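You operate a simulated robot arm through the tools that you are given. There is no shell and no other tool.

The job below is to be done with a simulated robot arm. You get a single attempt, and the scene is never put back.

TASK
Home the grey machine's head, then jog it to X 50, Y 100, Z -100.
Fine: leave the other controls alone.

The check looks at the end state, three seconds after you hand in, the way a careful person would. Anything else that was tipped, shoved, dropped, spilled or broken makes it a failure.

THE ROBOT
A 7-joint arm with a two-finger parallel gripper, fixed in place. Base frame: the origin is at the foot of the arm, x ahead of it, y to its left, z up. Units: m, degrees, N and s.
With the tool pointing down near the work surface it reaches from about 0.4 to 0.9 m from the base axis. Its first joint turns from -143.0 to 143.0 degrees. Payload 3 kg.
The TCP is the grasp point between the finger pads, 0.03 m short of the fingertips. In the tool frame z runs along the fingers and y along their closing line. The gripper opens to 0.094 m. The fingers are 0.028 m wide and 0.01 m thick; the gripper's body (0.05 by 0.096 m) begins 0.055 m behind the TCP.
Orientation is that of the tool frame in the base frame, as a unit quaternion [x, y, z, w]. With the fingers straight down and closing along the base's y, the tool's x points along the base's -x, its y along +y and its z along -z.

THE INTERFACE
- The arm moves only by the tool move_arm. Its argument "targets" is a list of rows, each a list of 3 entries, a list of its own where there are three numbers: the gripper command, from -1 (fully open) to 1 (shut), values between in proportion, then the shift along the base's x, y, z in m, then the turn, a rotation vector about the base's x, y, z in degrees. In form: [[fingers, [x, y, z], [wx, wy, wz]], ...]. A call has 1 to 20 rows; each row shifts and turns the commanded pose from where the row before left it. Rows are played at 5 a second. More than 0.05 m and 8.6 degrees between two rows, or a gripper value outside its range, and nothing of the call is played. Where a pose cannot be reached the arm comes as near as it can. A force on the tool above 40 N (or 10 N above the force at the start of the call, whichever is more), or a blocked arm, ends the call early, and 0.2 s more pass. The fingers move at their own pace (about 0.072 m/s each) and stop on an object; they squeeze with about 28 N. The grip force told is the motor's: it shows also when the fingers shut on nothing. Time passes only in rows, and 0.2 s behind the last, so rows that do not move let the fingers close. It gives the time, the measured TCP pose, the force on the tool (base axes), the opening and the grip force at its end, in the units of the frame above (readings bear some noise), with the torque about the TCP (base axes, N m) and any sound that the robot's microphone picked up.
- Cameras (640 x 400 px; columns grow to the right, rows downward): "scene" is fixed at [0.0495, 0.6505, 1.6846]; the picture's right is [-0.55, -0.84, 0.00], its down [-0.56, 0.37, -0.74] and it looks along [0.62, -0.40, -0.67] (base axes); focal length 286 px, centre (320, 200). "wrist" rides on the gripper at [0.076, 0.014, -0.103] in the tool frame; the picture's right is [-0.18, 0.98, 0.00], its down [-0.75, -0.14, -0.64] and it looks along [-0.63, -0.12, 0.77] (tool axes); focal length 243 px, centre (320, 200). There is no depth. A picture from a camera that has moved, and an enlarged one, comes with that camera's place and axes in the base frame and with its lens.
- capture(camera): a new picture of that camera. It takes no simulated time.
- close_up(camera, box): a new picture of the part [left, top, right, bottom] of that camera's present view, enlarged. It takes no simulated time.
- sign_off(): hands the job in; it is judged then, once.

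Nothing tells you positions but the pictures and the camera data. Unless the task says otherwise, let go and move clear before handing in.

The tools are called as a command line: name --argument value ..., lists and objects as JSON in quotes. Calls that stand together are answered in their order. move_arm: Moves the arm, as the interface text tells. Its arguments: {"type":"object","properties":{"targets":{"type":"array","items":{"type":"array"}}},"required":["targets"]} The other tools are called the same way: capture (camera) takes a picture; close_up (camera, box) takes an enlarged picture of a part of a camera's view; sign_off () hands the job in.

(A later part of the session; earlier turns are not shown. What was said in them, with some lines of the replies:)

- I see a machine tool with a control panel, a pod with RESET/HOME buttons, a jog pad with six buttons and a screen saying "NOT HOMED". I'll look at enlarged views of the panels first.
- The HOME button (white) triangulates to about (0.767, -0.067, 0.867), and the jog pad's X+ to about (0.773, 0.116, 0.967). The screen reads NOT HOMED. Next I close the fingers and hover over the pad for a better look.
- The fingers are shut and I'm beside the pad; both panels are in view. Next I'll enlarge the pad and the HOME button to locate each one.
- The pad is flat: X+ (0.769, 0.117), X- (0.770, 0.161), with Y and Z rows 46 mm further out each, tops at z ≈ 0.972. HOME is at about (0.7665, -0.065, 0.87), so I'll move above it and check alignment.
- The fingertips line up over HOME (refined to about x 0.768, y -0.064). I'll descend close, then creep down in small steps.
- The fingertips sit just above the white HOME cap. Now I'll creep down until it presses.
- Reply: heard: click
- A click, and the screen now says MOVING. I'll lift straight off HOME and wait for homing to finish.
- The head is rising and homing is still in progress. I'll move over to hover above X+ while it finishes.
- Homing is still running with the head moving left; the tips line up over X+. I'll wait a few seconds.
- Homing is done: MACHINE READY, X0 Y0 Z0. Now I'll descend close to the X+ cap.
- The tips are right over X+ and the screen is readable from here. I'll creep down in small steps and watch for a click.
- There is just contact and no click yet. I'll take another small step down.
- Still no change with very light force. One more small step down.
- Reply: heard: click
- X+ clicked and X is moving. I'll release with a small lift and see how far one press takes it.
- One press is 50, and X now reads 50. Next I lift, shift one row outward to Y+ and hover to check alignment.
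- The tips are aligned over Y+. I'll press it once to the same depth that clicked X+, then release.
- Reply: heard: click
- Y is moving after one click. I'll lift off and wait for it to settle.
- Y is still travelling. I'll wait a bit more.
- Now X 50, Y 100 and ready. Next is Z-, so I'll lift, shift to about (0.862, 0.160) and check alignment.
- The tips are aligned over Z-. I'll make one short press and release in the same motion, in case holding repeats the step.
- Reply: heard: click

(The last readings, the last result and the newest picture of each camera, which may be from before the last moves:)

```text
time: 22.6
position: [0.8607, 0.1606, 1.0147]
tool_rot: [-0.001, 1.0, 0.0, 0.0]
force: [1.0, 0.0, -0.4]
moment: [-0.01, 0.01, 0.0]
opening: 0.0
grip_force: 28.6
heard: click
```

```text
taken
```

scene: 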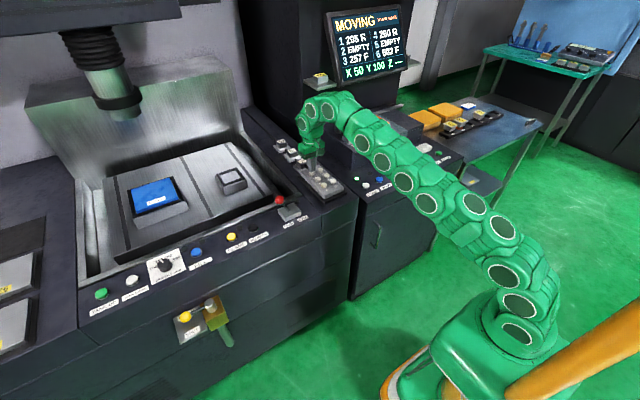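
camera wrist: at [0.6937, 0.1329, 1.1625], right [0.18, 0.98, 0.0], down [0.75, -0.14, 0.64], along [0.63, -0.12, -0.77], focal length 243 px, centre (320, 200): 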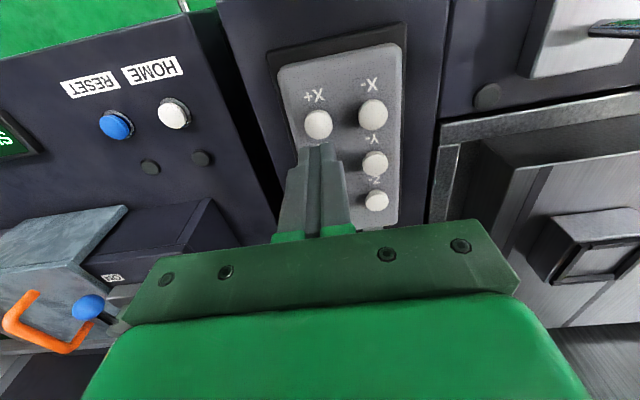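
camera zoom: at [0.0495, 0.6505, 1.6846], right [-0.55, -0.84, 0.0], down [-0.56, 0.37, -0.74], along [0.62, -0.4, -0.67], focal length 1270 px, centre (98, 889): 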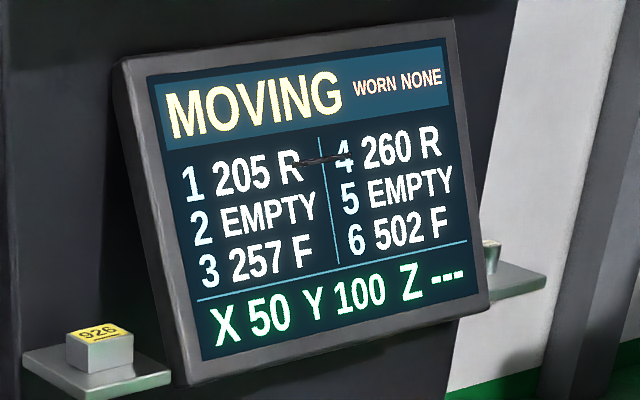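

Z clicked and the head is moving down. I'll wait until it settles.

move_arm --targets '[[1, [0, 0, 0.005], [0, 0, 0]], [1, [0, 0, 0], [0, 0, 0]], [1, [0, 0, 0], [0, 0, 0]], [1, [0, 0, 0], [0, 0, 0]], [1, [0, 0, 0], [0, 0, 0]], [1, [0, 0, 0], [0, 0, 0]]]'

close_up --camera "scene" --box '[320, 0, 420, 90]'

capture --camera "scene"

```text
time: 24.0
position: [0.8609, 0.1605, 1.0186]
tool_rot: [0.0, 1.0, 0.0, -0.001]
force: [0.7, -0.1, -0.2]
moment: [0.02, -0.01, -0.01]
opening: 0.0002
grip_force: 27.5
```

```text
4.44 times, centred on (370, 45) of scene
camera zoom: at [0.0495, 0.6505, 1.6846], right [-0.55, -0.84, 0.0], down [-0.56, 0.37, -0.74], along [0.62, -0.4, -0.67], focal length 1270 px, centre (98, 889)
```

zoom: 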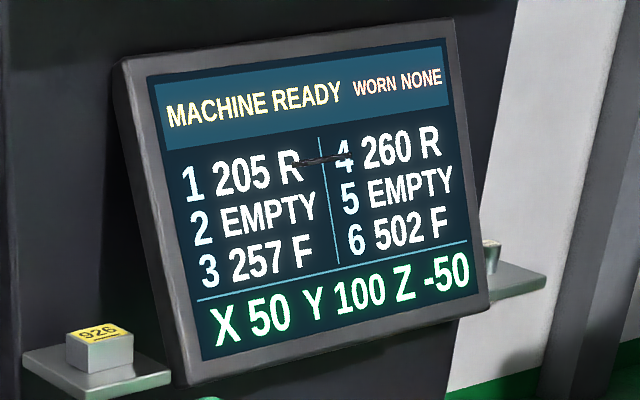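

```text
taken
```

scene: 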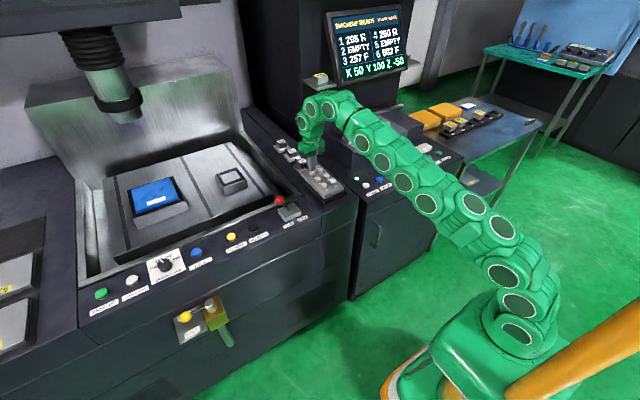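

Z is at -50 with the head still well above the table, and the machine is ready. I'll make one more short Z- press.

move_arm --targets '[[1, [0, 0, -0.012], [0, 0, 0]], [1, [0, 0, -0.002], [0, 0, 0]], [1, [0, 0, -0.0035], [0, 0, 0]], [1, [0, 0, 0.0175], [0, 0, 0]], [1, [0, 0, 0], [0, 0, 0]], [1, [0, 0, 0], [0, 0, 0]], [1, [0, 0, 0], [0, 0, 0]], [1, [0, 0, 0], [0, 0, 0]], [1, [0, 0, 0], [0, 0, 0]], [1, [0, 0, 0], [0, 0, 0]], [1, [0, 0, 0], [0, 0, 0]]]'

close_up --camera "scene" --box '[320, 0, 420, 90]'

capture --camera "scene"

```text
time: 26.4
position: [0.8615, 0.1598, 1.0181]
tool_rot: [-0.001, 1.0, 0.0, 0.0]
force: [-0.3, -0.3, -0.2]
moment: [0.01, 0.02, -0.02]
opening: 0.0004
grip_force: 27.8
```

```text
4.44 times, centred on (370, 45) of scene
camera zoom: at [0.0495, 0.6505, 1.6846], right [-0.55, -0.84, 0.0], down [-0.56, 0.37, -0.74], along [0.62, -0.4, -0.67], focal length 1270 px, centre (98, 889)
```

zoom: 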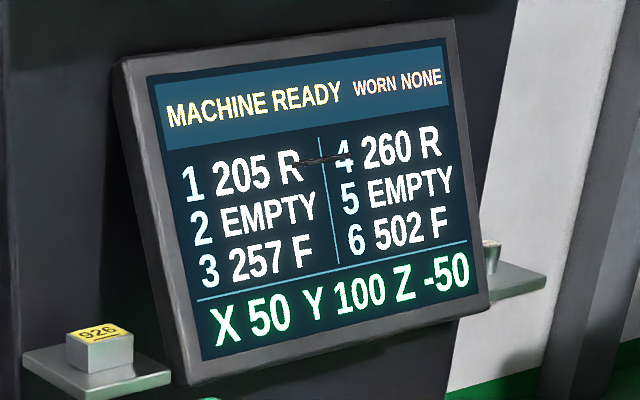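

```text
taken
```

scene: 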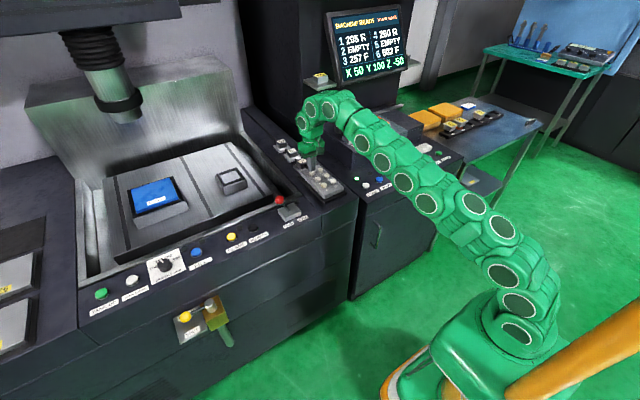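

That press heard no click and Z is unchanged at -50. It fell just short, so I'll repeat it about a millimetre deeper.

move_arm --targets '[[1, [0, 0, -0.012], [0, 0, 0]], [1, [0, 0, -0.002], [0, 0, 0]], [1, [0, 0, -0.0048], [0, 0, 0]], [1, [0, 0, 0.0188], [0, 0, 0]], [1, [0, 0, 0], [0, 0, 0]]]'

close_up --camera "scene" --box '[320, 0, 420, 90]'

```text
time: 27.6
position: [0.861, 0.1599, 1.0186]
tool_rot: [0.0, 1.0, 0.0, 0.0]
force: [0.1, 0.0, -0.3]
moment: [-0.01, 0.02, -0.02]
opening: 0.0003
grip_force: 28.2
heard: click
```

```text
4.44 times, centred on (370, 45) of scene
camera zoom: at [0.0495, 0.6505, 1.6846], right [-0.55, -0.84, 0.0], down [-0.56, 0.37, -0.74], along [0.62, -0.4, -0.67], focal length 1270 px, centre (98, 889)
```

zoom: 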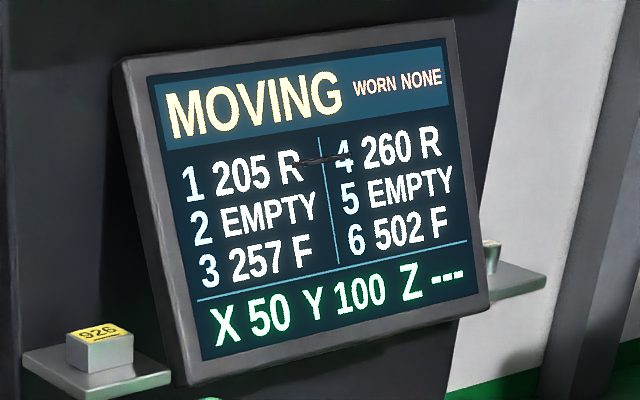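

Z clicked and is moving again. I'll lift well clear of the pad while it settles, then read the screen.

move_arm --targets '[[1, [0, 0, 0.02], [0, 0, 0]], [1, [0, 0, 0.03], [0, 0, 0]], [1, [-0.02, 0, 0.03], [0, 0, 0]], [1, [-0.03, -0.01, 0.02], [0, 0, 0]], [1, [-0.03, -0.02, 0.01], [0, 0, 0]], [1, [-0.03, -0.02, 0], [0, 0, 0]], [1, [-0.03, -0.03, 0], [0, 0, 0]], [1, [-0.03, -0.03, 0], [0, 0, 0]], [1, [0, -0.03, 0], [0, 0, 0]], [1, [0, -0.03, 0], [0, 0, 0]], [1, [0, 0, 0], [0, 0, 0]], [1, [0, 0, 0], [0, 0, 0]]]'

close_up --camera "scene" --box '[320, 0, 420, 90]'

capture --camera "scene"

```text
time: 30.2
position: [0.6818, -0.0136, 1.1101]
tool_rot: [0.0, 1.0, 0.0, -0.001]
force: [0.0, 0.2, -0.1]
moment: [-0.04, -0.01, -0.02]
opening: 0.0
grip_force: 28.1
out of reach, approached as far as the arm can: row 2
```

```text
4.44 times, centred on (370, 45) of scene
camera zoom: at [0.0495, 0.6505, 1.6846], right [-0.55, -0.84, 0.0], down [-0.56, 0.37, -0.74], along [0.62, -0.4, -0.67], focal length 1270 px, centre (98, 889)
```

zoom: 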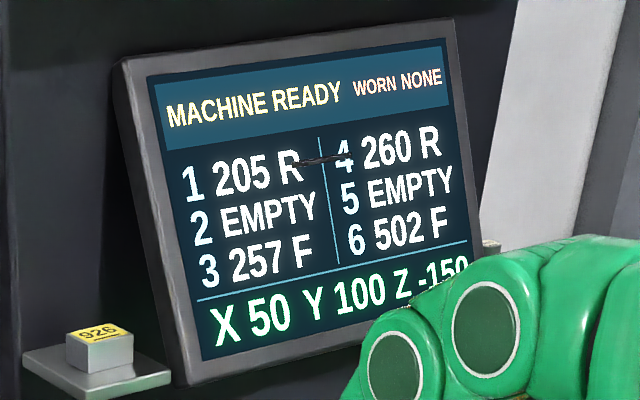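

```text
taken
```

scene: 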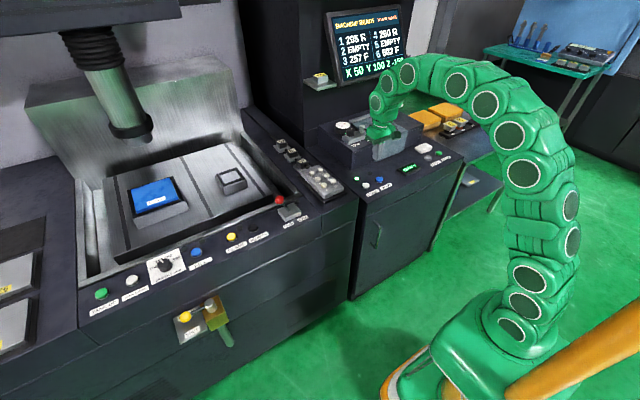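

The screen seems to show Z -150, partly hidden by the arm, so that slightly deeper press may have stepped twice. I'll move aside to read it clearly before correcting.

move_arm --targets '[[1, [0, 0.04, 0], [0, 0, 0]], [1, [0, 0.04, 0], [0, 0, 0]], [1, [0, 0.04, 0], [0, 0, 0]], [1, [0.02, 0.01, -0.03], [0, 0, 0]], [1, [0.02, 0, 0], [0, 0, 0]], [1, [0, 0, 0], [0, 0, 0]]]'

close_up --camera "scene" --box '[320, 0, 420, 90]'

capture --camera "scene"

close_up --camera "scene" --box '[30, 30, 270, 250]'

```text
time: 31.6
position: [0.7226, 0.1183, 1.0807]
tool_rot: [0.0, 1.0, -0.001, 0.0]
force: [0.6, 1.0, -0.3]
moment: [-0.01, -0.02, 0.01]
opening: 0.0
grip_force: 27.9
```

```text
4.44 times, centred on (370, 45) of scene
camera zoom: at [0.0495, 0.6505, 1.6846], right [-0.55, -0.84, 0.0], down [-0.56, 0.37, -0.74], along [0.62, -0.4, -0.67], focal length 1270 px, centre (98, 889)
```

zoom: 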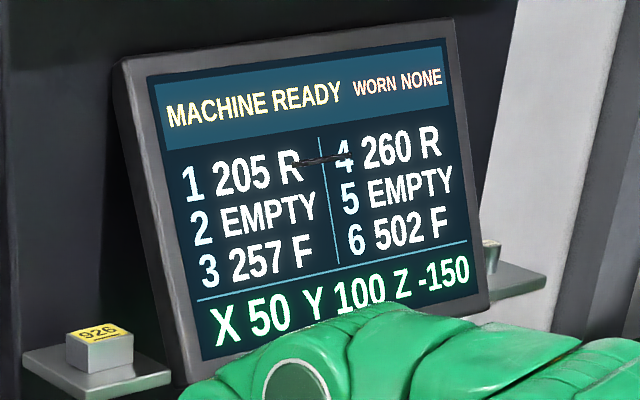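

```text
taken
```

scene: 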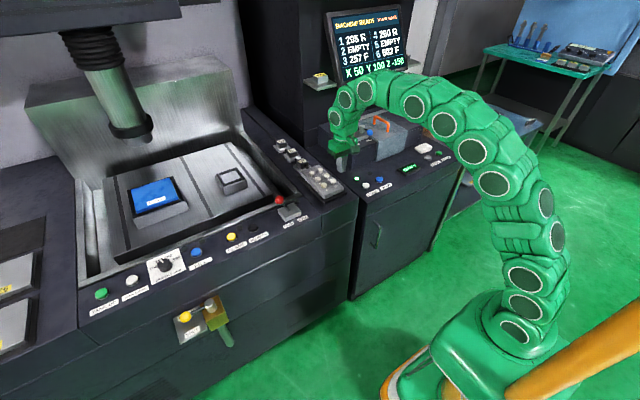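

```text
1.82 times, centred on (150, 140) of scene
camera zoom: at [0.0495, 0.6505, 1.6846], right [-0.55, -0.84, 0.0], down [-0.56, 0.37, -0.74], along [0.62, -0.4, -0.67], focal length 520 px, centre (629, 309)
```

zoom: 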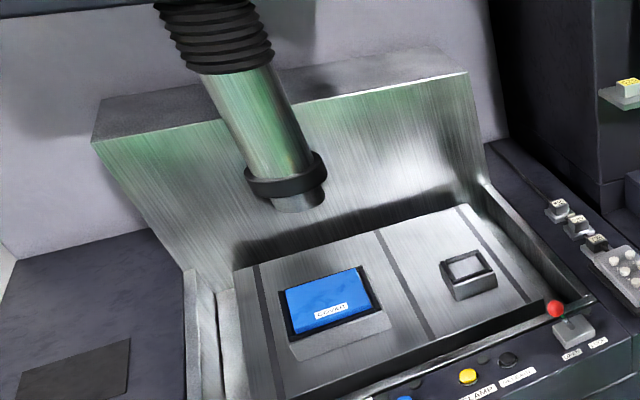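

Z -150 is confirmed, so I need one Z+ step of 50. I'll go down low beside the pad first, since reach is limited when high, then slide out above Z+ and check.

move_arm --targets '[[1, [0, 0, -0.02], [0, 0, 0]], [1, [0, 0, -0.025], [0, 0, 0]], [1, [0.035, 0, 0], [0, 0, 0]], [1, [0.035, 0, 0], [0, 0, 0]], [1, [0.035, 0, 0], [0, 0, 0]], [1, [0.035, 0, 0], [0, 0, 0]], [1, [0, 0, 0], [0, 0, 0]], [1, [0, 0, 0], [0, 0, 0]]]'

close_up --camera "scene" --box '[290, 140, 360, 210]'

close_up --camera "wrist" --box '[240, 80, 400, 180]'

close_up --camera "scene" --box '[320, 0, 420, 90]'

```text
time: 33.4
position: [0.8626, 0.1167, 1.0338]
tool_rot: [0.001, 1.0, 0.0, -0.001]
force: [0.3, -0.1, -1.3]
moment: [-0.04, 0.02, 0.04]
opening: 0.0
grip_force: 28.1
```

```text
5.71 times, centred on (325, 175) of scene
camera zoom: at [0.0495, 0.6505, 1.6846], right [-0.55, -0.84, 0.0], down [-0.56, 0.37, -0.74], along [0.62, -0.4, -0.67], focal length 1633 px, centre (291, 343)
```

zoom: 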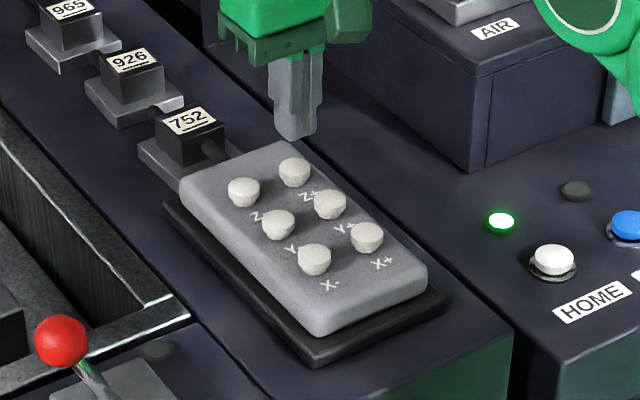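

```text
4.00 times, centred on (320, 130) of wrist
camera zoom: at [0.7873, 0.132, 1.1359], right [0.19, 0.98, 0.0], down [0.75, -0.14, 0.64], along [0.63, -0.12, -0.77], focal length 970 px, centre (320, 480)
```

zoom: 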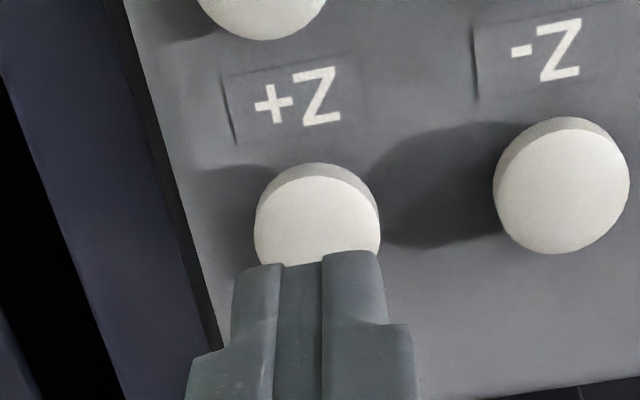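

```text
4.44 times, centred on (370, 45) of scene
camera zoom: at [0.0495, 0.6505, 1.6846], right [-0.55, -0.84, 0.0], down [-0.56, 0.37, -0.74], along [0.62, -0.4, -0.67], focal length 1270 px, centre (98, 889)
```

zoom: 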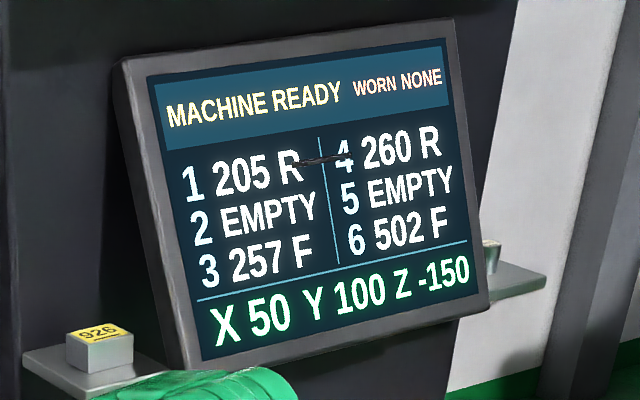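

The tips are aligned over Z+ and the screen is readable. I'll give it a short tap only just to click depth.

move_arm --targets '[[1, [0, 0, -0.015], [0, 0, 0]], [1, [0, 0, -0.012], [0, 0, 0]], [1, [0, 0, -0.003], [0, 0, 0]], [1, [0, 0, -0.0035], [0, 0, 0]], [1, [0, 0, 0.0125], [0, 0, 0]], [1, [0, 0, 0], [0, 0, 0]]]'

close_up --camera "scene" --box '[320, 0, 420, 90]'

```text
time: 34.8
position: [0.8621, 0.1176, 1.015]
tool_rot: [0.001, 1.0, 0.0, 0.0]
force: [-0.1, -0.7, -0.8]
moment: [0.0, 0.0, -0.01]
opening: 0.0001
grip_force: 27.9
```

```text
4.44 times, centred on (370, 45) of scene
camera zoom: at [0.0495, 0.6505, 1.6846], right [-0.55, -0.84, 0.0], down [-0.56, 0.37, -0.74], along [0.62, -0.4, -0.67], focal length 1270 px, centre (98, 889)
```

zoom: 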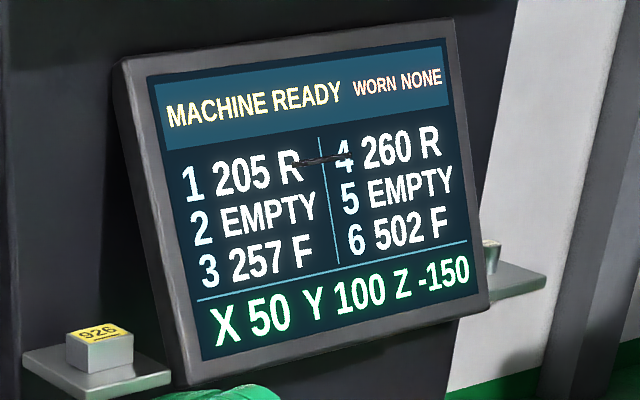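

No click, so it was slightly short. I'll tap again 0.8 mm deeper.

move_arm --targets '[[1, [0, 0, -0.009], [0, 0, 0]], [1, [0, 0, -0.0043], [0, 0, 0]], [1, [0, 0, 0.0133], [0, 0, 0]], [1, [0, 0, 0], [0, 0, 0]]]'

close_up --camera "scene" --box '[320, 0, 420, 90]'

```text
time: 35.8
position: [0.8624, 0.1168, 1.0134]
tool_rot: [0.0, 1.0, 0.0, 0.0]
force: [-0.2, 1.0, 0.3]
moment: [-0.02, -0.04, 0.03]
opening: 0.0
grip_force: 27.7
```

```text
4.44 times, centred on (370, 45) of scene
camera zoom: at [0.0495, 0.6505, 1.6846], right [-0.55, -0.84, 0.0], down [-0.56, 0.37, -0.74], along [0.62, -0.4, -0.67], focal length 1270 px, centre (98, 889)
```

zoom: 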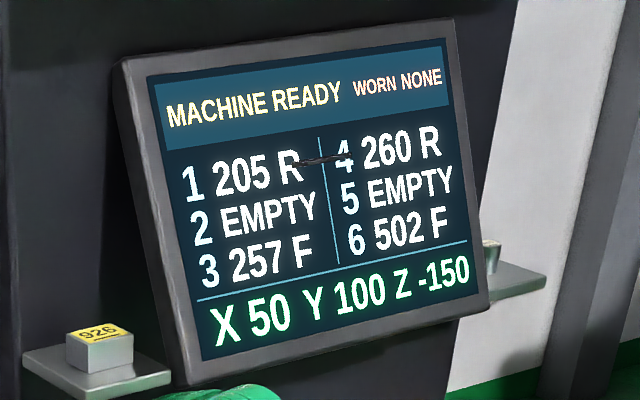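

Still no click. I'll tap again another 0.8 mm deeper.

move_arm --targets '[[1, [0, 0, -0.009], [0, 0, 0]], [1, [0, 0, -0.0051], [0, 0, 0]], [1, [0, 0, 0.0141], [0, 0, 0]], [1, [0, 0, 0], [0, 0, 0]]]'

close_up --camera "scene" --box '[320, 0, 420, 90]'

```text
time: 36.8
position: [0.8625, 0.1173, 1.0138]
tool_rot: [0.001, 1.0, 0.001, 0.0]
force: [0.5, -0.6, 0.2]
moment: [0.02, 0.02, 0.01]
opening: 0.0004
grip_force: 27.8
heard: click
```

```text
4.44 times, centred on (370, 45) of scene
camera zoom: at [0.0495, 0.6505, 1.6846], right [-0.55, -0.84, 0.0], down [-0.56, 0.37, -0.74], along [0.62, -0.4, -0.67], focal length 1270 px, centre (98, 889)
```

zoom: 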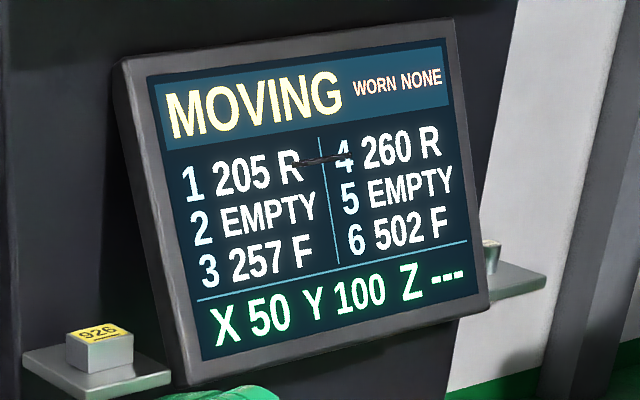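

Z+ clicked and is moving. I'll stay clear above the cap and wait for it to finish.

move_arm --targets '[[1, [0, 0, 0.008], [0, 0, 0]], [1, [0, 0, 0], [0, 0, 0]], [1, [0, 0, 0], [0, 0, 0]], [1, [0, 0, 0], [0, 0, 0]], [1, [0, 0, 0], [0, 0, 0]], [1, [0, 0, 0], [0, 0, 0]], [1, [0, 0, 0], [0, 0, 0]], [1, [0, 0, 0], [0, 0, 0]], [1, [0, 0, 0], [0, 0, 0]]]'

close_up --camera "scene" --box '[320, 0, 420, 90]'

capture --camera "scene"

```text
time: 38.8
position: [0.8619, 0.1166, 1.0215]
tool_rot: [0.0, 1.0, -0.001, 0.0]
force: [-0.6, 0.0, 0.7]
moment: [0.0, 0.01, -0.01]
opening: 0.0003
grip_force: 27.7
```

```text
4.44 times, centred on (370, 45) of scene
camera zoom: at [0.0495, 0.6505, 1.6846], right [-0.55, -0.84, 0.0], down [-0.56, 0.37, -0.74], along [0.62, -0.4, -0.67], focal length 1270 px, centre (98, 889)
```

zoom: 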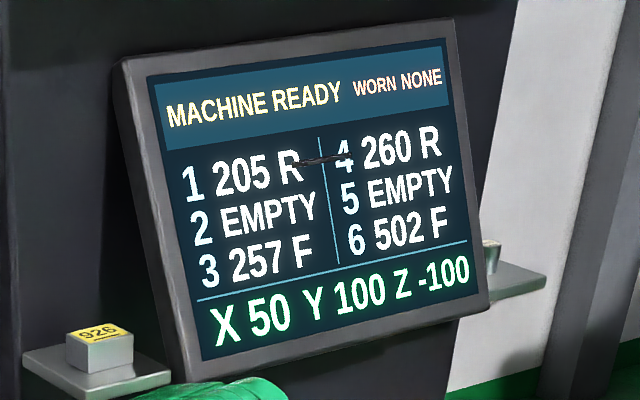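

```text
taken
```

scene: 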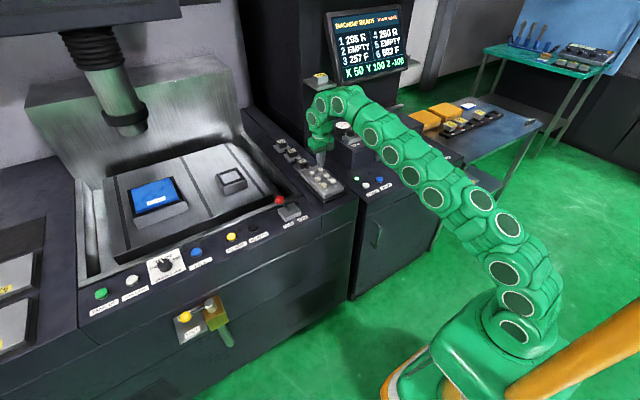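

The screen reads MACHINE READY, X 50, Y 100, Z -100. I'll retreat inward above the pad, then up and clear.

move_arm --targets '[[1, [0, 0, 0.015], [0, 0, 0]], [1, [-0.03, 0, 0.01], [0, 0, 0]], [1, [-0.04, 0, 0.02], [0, 0, 0]], [1, [-0.04, 0, 0.03], [0, 0, 0]], [1, [-0.04, 0, 0.04], [0, 0, 0]], [1, [-0.04, 0, 0.04], [0, 0, 0]], [1, [-0.04, 0, 0.03], [0, 0, 0]], [1, [-0.02, -0.03, 0.02], [0, 0, 0]], [1, [0, -0.04, 0.01], [0, 0, 0]], [1, [0, -0.04, 0], [0, 0, 0]], [1, [0, -0.04, 0], [0, 0, 0]], [1, [0, -0.04, 0], [0, 0, 0]], [1, [0, 0, 0], [0, 0, 0]], [1, [0, 0, 0], [0, 0, 0]]]'

capture --camera "scene"

close_up --camera "scene" --box '[320, 0, 420, 90]'

close_up --camera "scene" --box '[240, 110, 440, 230]'

```text
refused: row 5 steps farther than a row can; nothing moved
```

```text
taken
```

scene: 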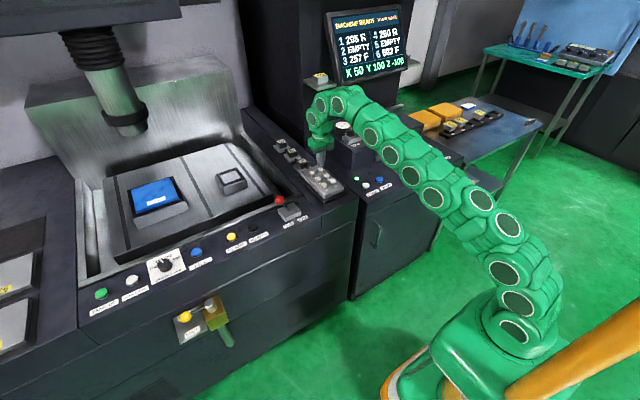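

```text
4.44 times, centred on (370, 45) of scene
camera zoom: at [0.0495, 0.6505, 1.6846], right [-0.55, -0.84, 0.0], down [-0.56, 0.37, -0.74], along [0.62, -0.4, -0.67], focal length 1270 px, centre (98, 889)
```

zoom: 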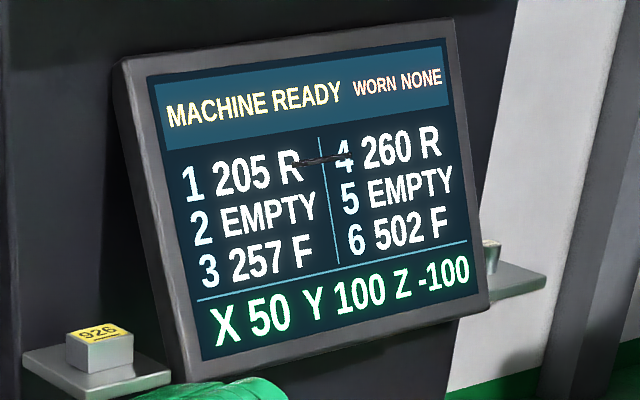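

```text
3.20 times, centred on (340, 170) of scene
camera zoom: at [0.0495, 0.6505, 1.6846], right [-0.55, -0.84, 0.0], down [-0.56, 0.37, -0.74], along [0.62, -0.4, -0.67], focal length 914 px, centre (256, 296)
```

zoom: 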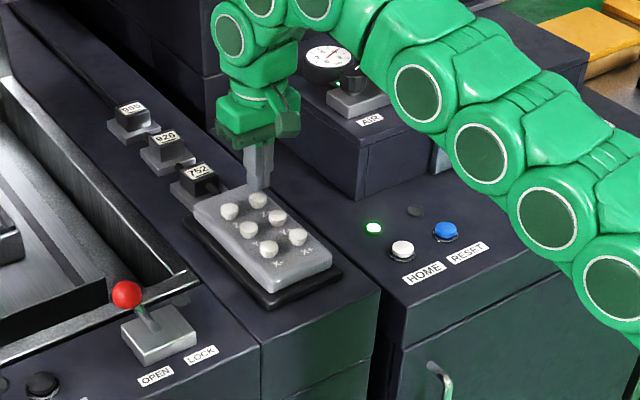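

The move was refused because some rows were too long; nothing moved, and the screen still reads 50 / 100 / -100. I'll retreat with smaller steps.

move_arm --targets '[[1, [0, 0, 0.015], [0, 0, 0]], [1, [-0.03, 0, 0.01], [0, 0, 0]], [1, [-0.035, 0, 0.02], [0, 0, 0]], [1, [-0.035, 0, 0.025], [0, 0, 0]], [1, [-0.03, 0, 0.03], [0, 0, 0]], [1, [-0.03, 0, 0.03], [0, 0, 0]], [1, [-0.03, 0, 0.03], [0, 0, 0]], [1, [-0.02, -0.03, 0.02], [0, 0, 0]], [1, [0, -0.04, 0.01], [0, 0, 0]], [1, [0, -0.04, 0], [0, 0, 0]], [1, [0, -0.04, 0], [0, 0, 0]], [1, [0, -0.04, 0], [0, 0, 0]], [1, [0, 0, 0], [0, 0, 0]], [1, [0, 0, 0], [0, 0, 0]]]'

capture --camera "scene"

close_up --camera "scene" --box '[320, 0, 420, 90]'

close_up --camera "scene" --box '[240, 110, 440, 230]'

```text
time: 41.8
position: [0.6504, -0.0726, 1.212]
tool_rot: [0.0, 1.0, 0.0, 0.0]
force: [0.2, -0.1, 0.3]
moment: [0.0, -0.03, -0.01]
opening: 0.0001
grip_force: 27.7
```

```text
taken
```

scene: 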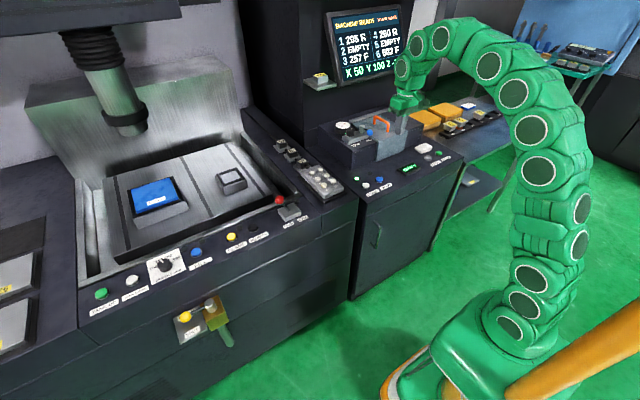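

```text
4.44 times, centred on (370, 45) of scene
camera zoom: at [0.0495, 0.6505, 1.6846], right [-0.55, -0.84, 0.0], down [-0.56, 0.37, -0.74], along [0.62, -0.4, -0.67], focal length 1270 px, centre (98, 889)
```

zoom: 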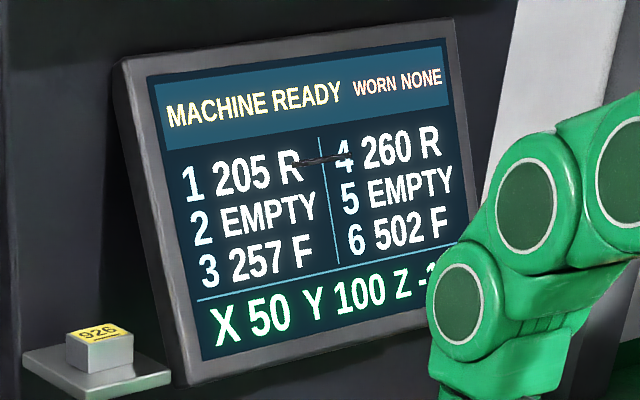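

```text
3.20 times, centred on (340, 170) of scene
camera zoom: at [0.0495, 0.6505, 1.6846], right [-0.55, -0.84, 0.0], down [-0.56, 0.37, -0.74], along [0.62, -0.4, -0.67], focal length 914 px, centre (256, 296)
```

zoom: 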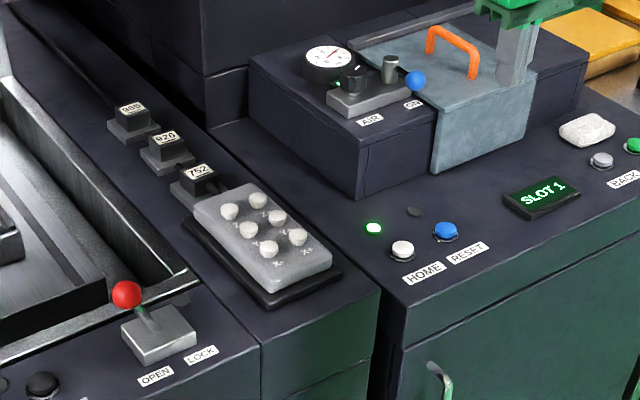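

The machine is ready and all the controls look untouched apart from the ones used; the arm just covers the Z figure. I'll back off to the start area and confirm it once more.

move_arm --targets '[[1, [-0.03, -0.03, 0.01], [0, 0, 0]], [1, [-0.03, -0.03, 0.01], [0, 0, 0]], [1, [-0.01, 0, 0], [0, 0, 0]], [1, [0, 0, 0], [0, 0, 0]], [1, [0, 0, 0], [0, 0, 0]]]'

close_up --camera "scene" --box '[320, 0, 420, 90]'

capture --camera "scene"

```text
time: 43.0
position: [0.5824, -0.1326, 1.2338]
tool_rot: [0.0, 1.0, 0.0, 0.0]
force: [-0.1, 0.4, 0.1]
moment: [-0.01, -0.01, 0.01]
opening: 0.0
grip_force: 28.4
```

```text
4.44 times, centred on (370, 45) of scene
camera zoom: at [0.0495, 0.6505, 1.6846], right [-0.55, -0.84, 0.0], down [-0.56, 0.37, -0.74], along [0.62, -0.4, -0.67], focal length 1270 px, centre (98, 889)
```

zoom: 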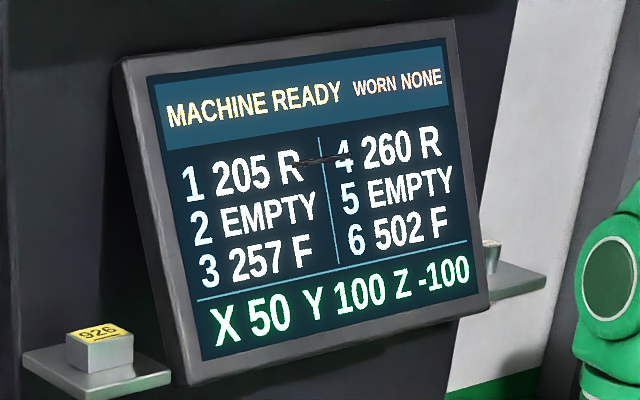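

```text
taken
```

scene: 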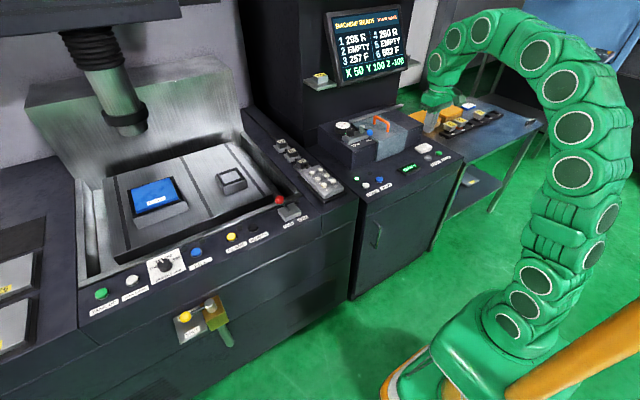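

The screen clearly reads MACHINE READY with X 50, Y 100, Z -100. The arm is clear and the other controls look unchanged, so I'm handing in.

sign_off

```text
The job is handed in.
```

The grey machine's head is homed and now sits at X 50, Y 100, Z -100. The screen read MACHINE READY with those values just before I handed in.

- **Overshoot on Z:** one Z- press moved the head 100 instead of 50, taking it to Z -150. I brought it back to -100 with a single Z+ press. The head stayed clear of the table and workpiece in the pictures.
- **Other controls:** I pressed only HOME, X+, Y+, Z- and Z+. The arm is back near its starting position, and nothing else looks moved or knocked.
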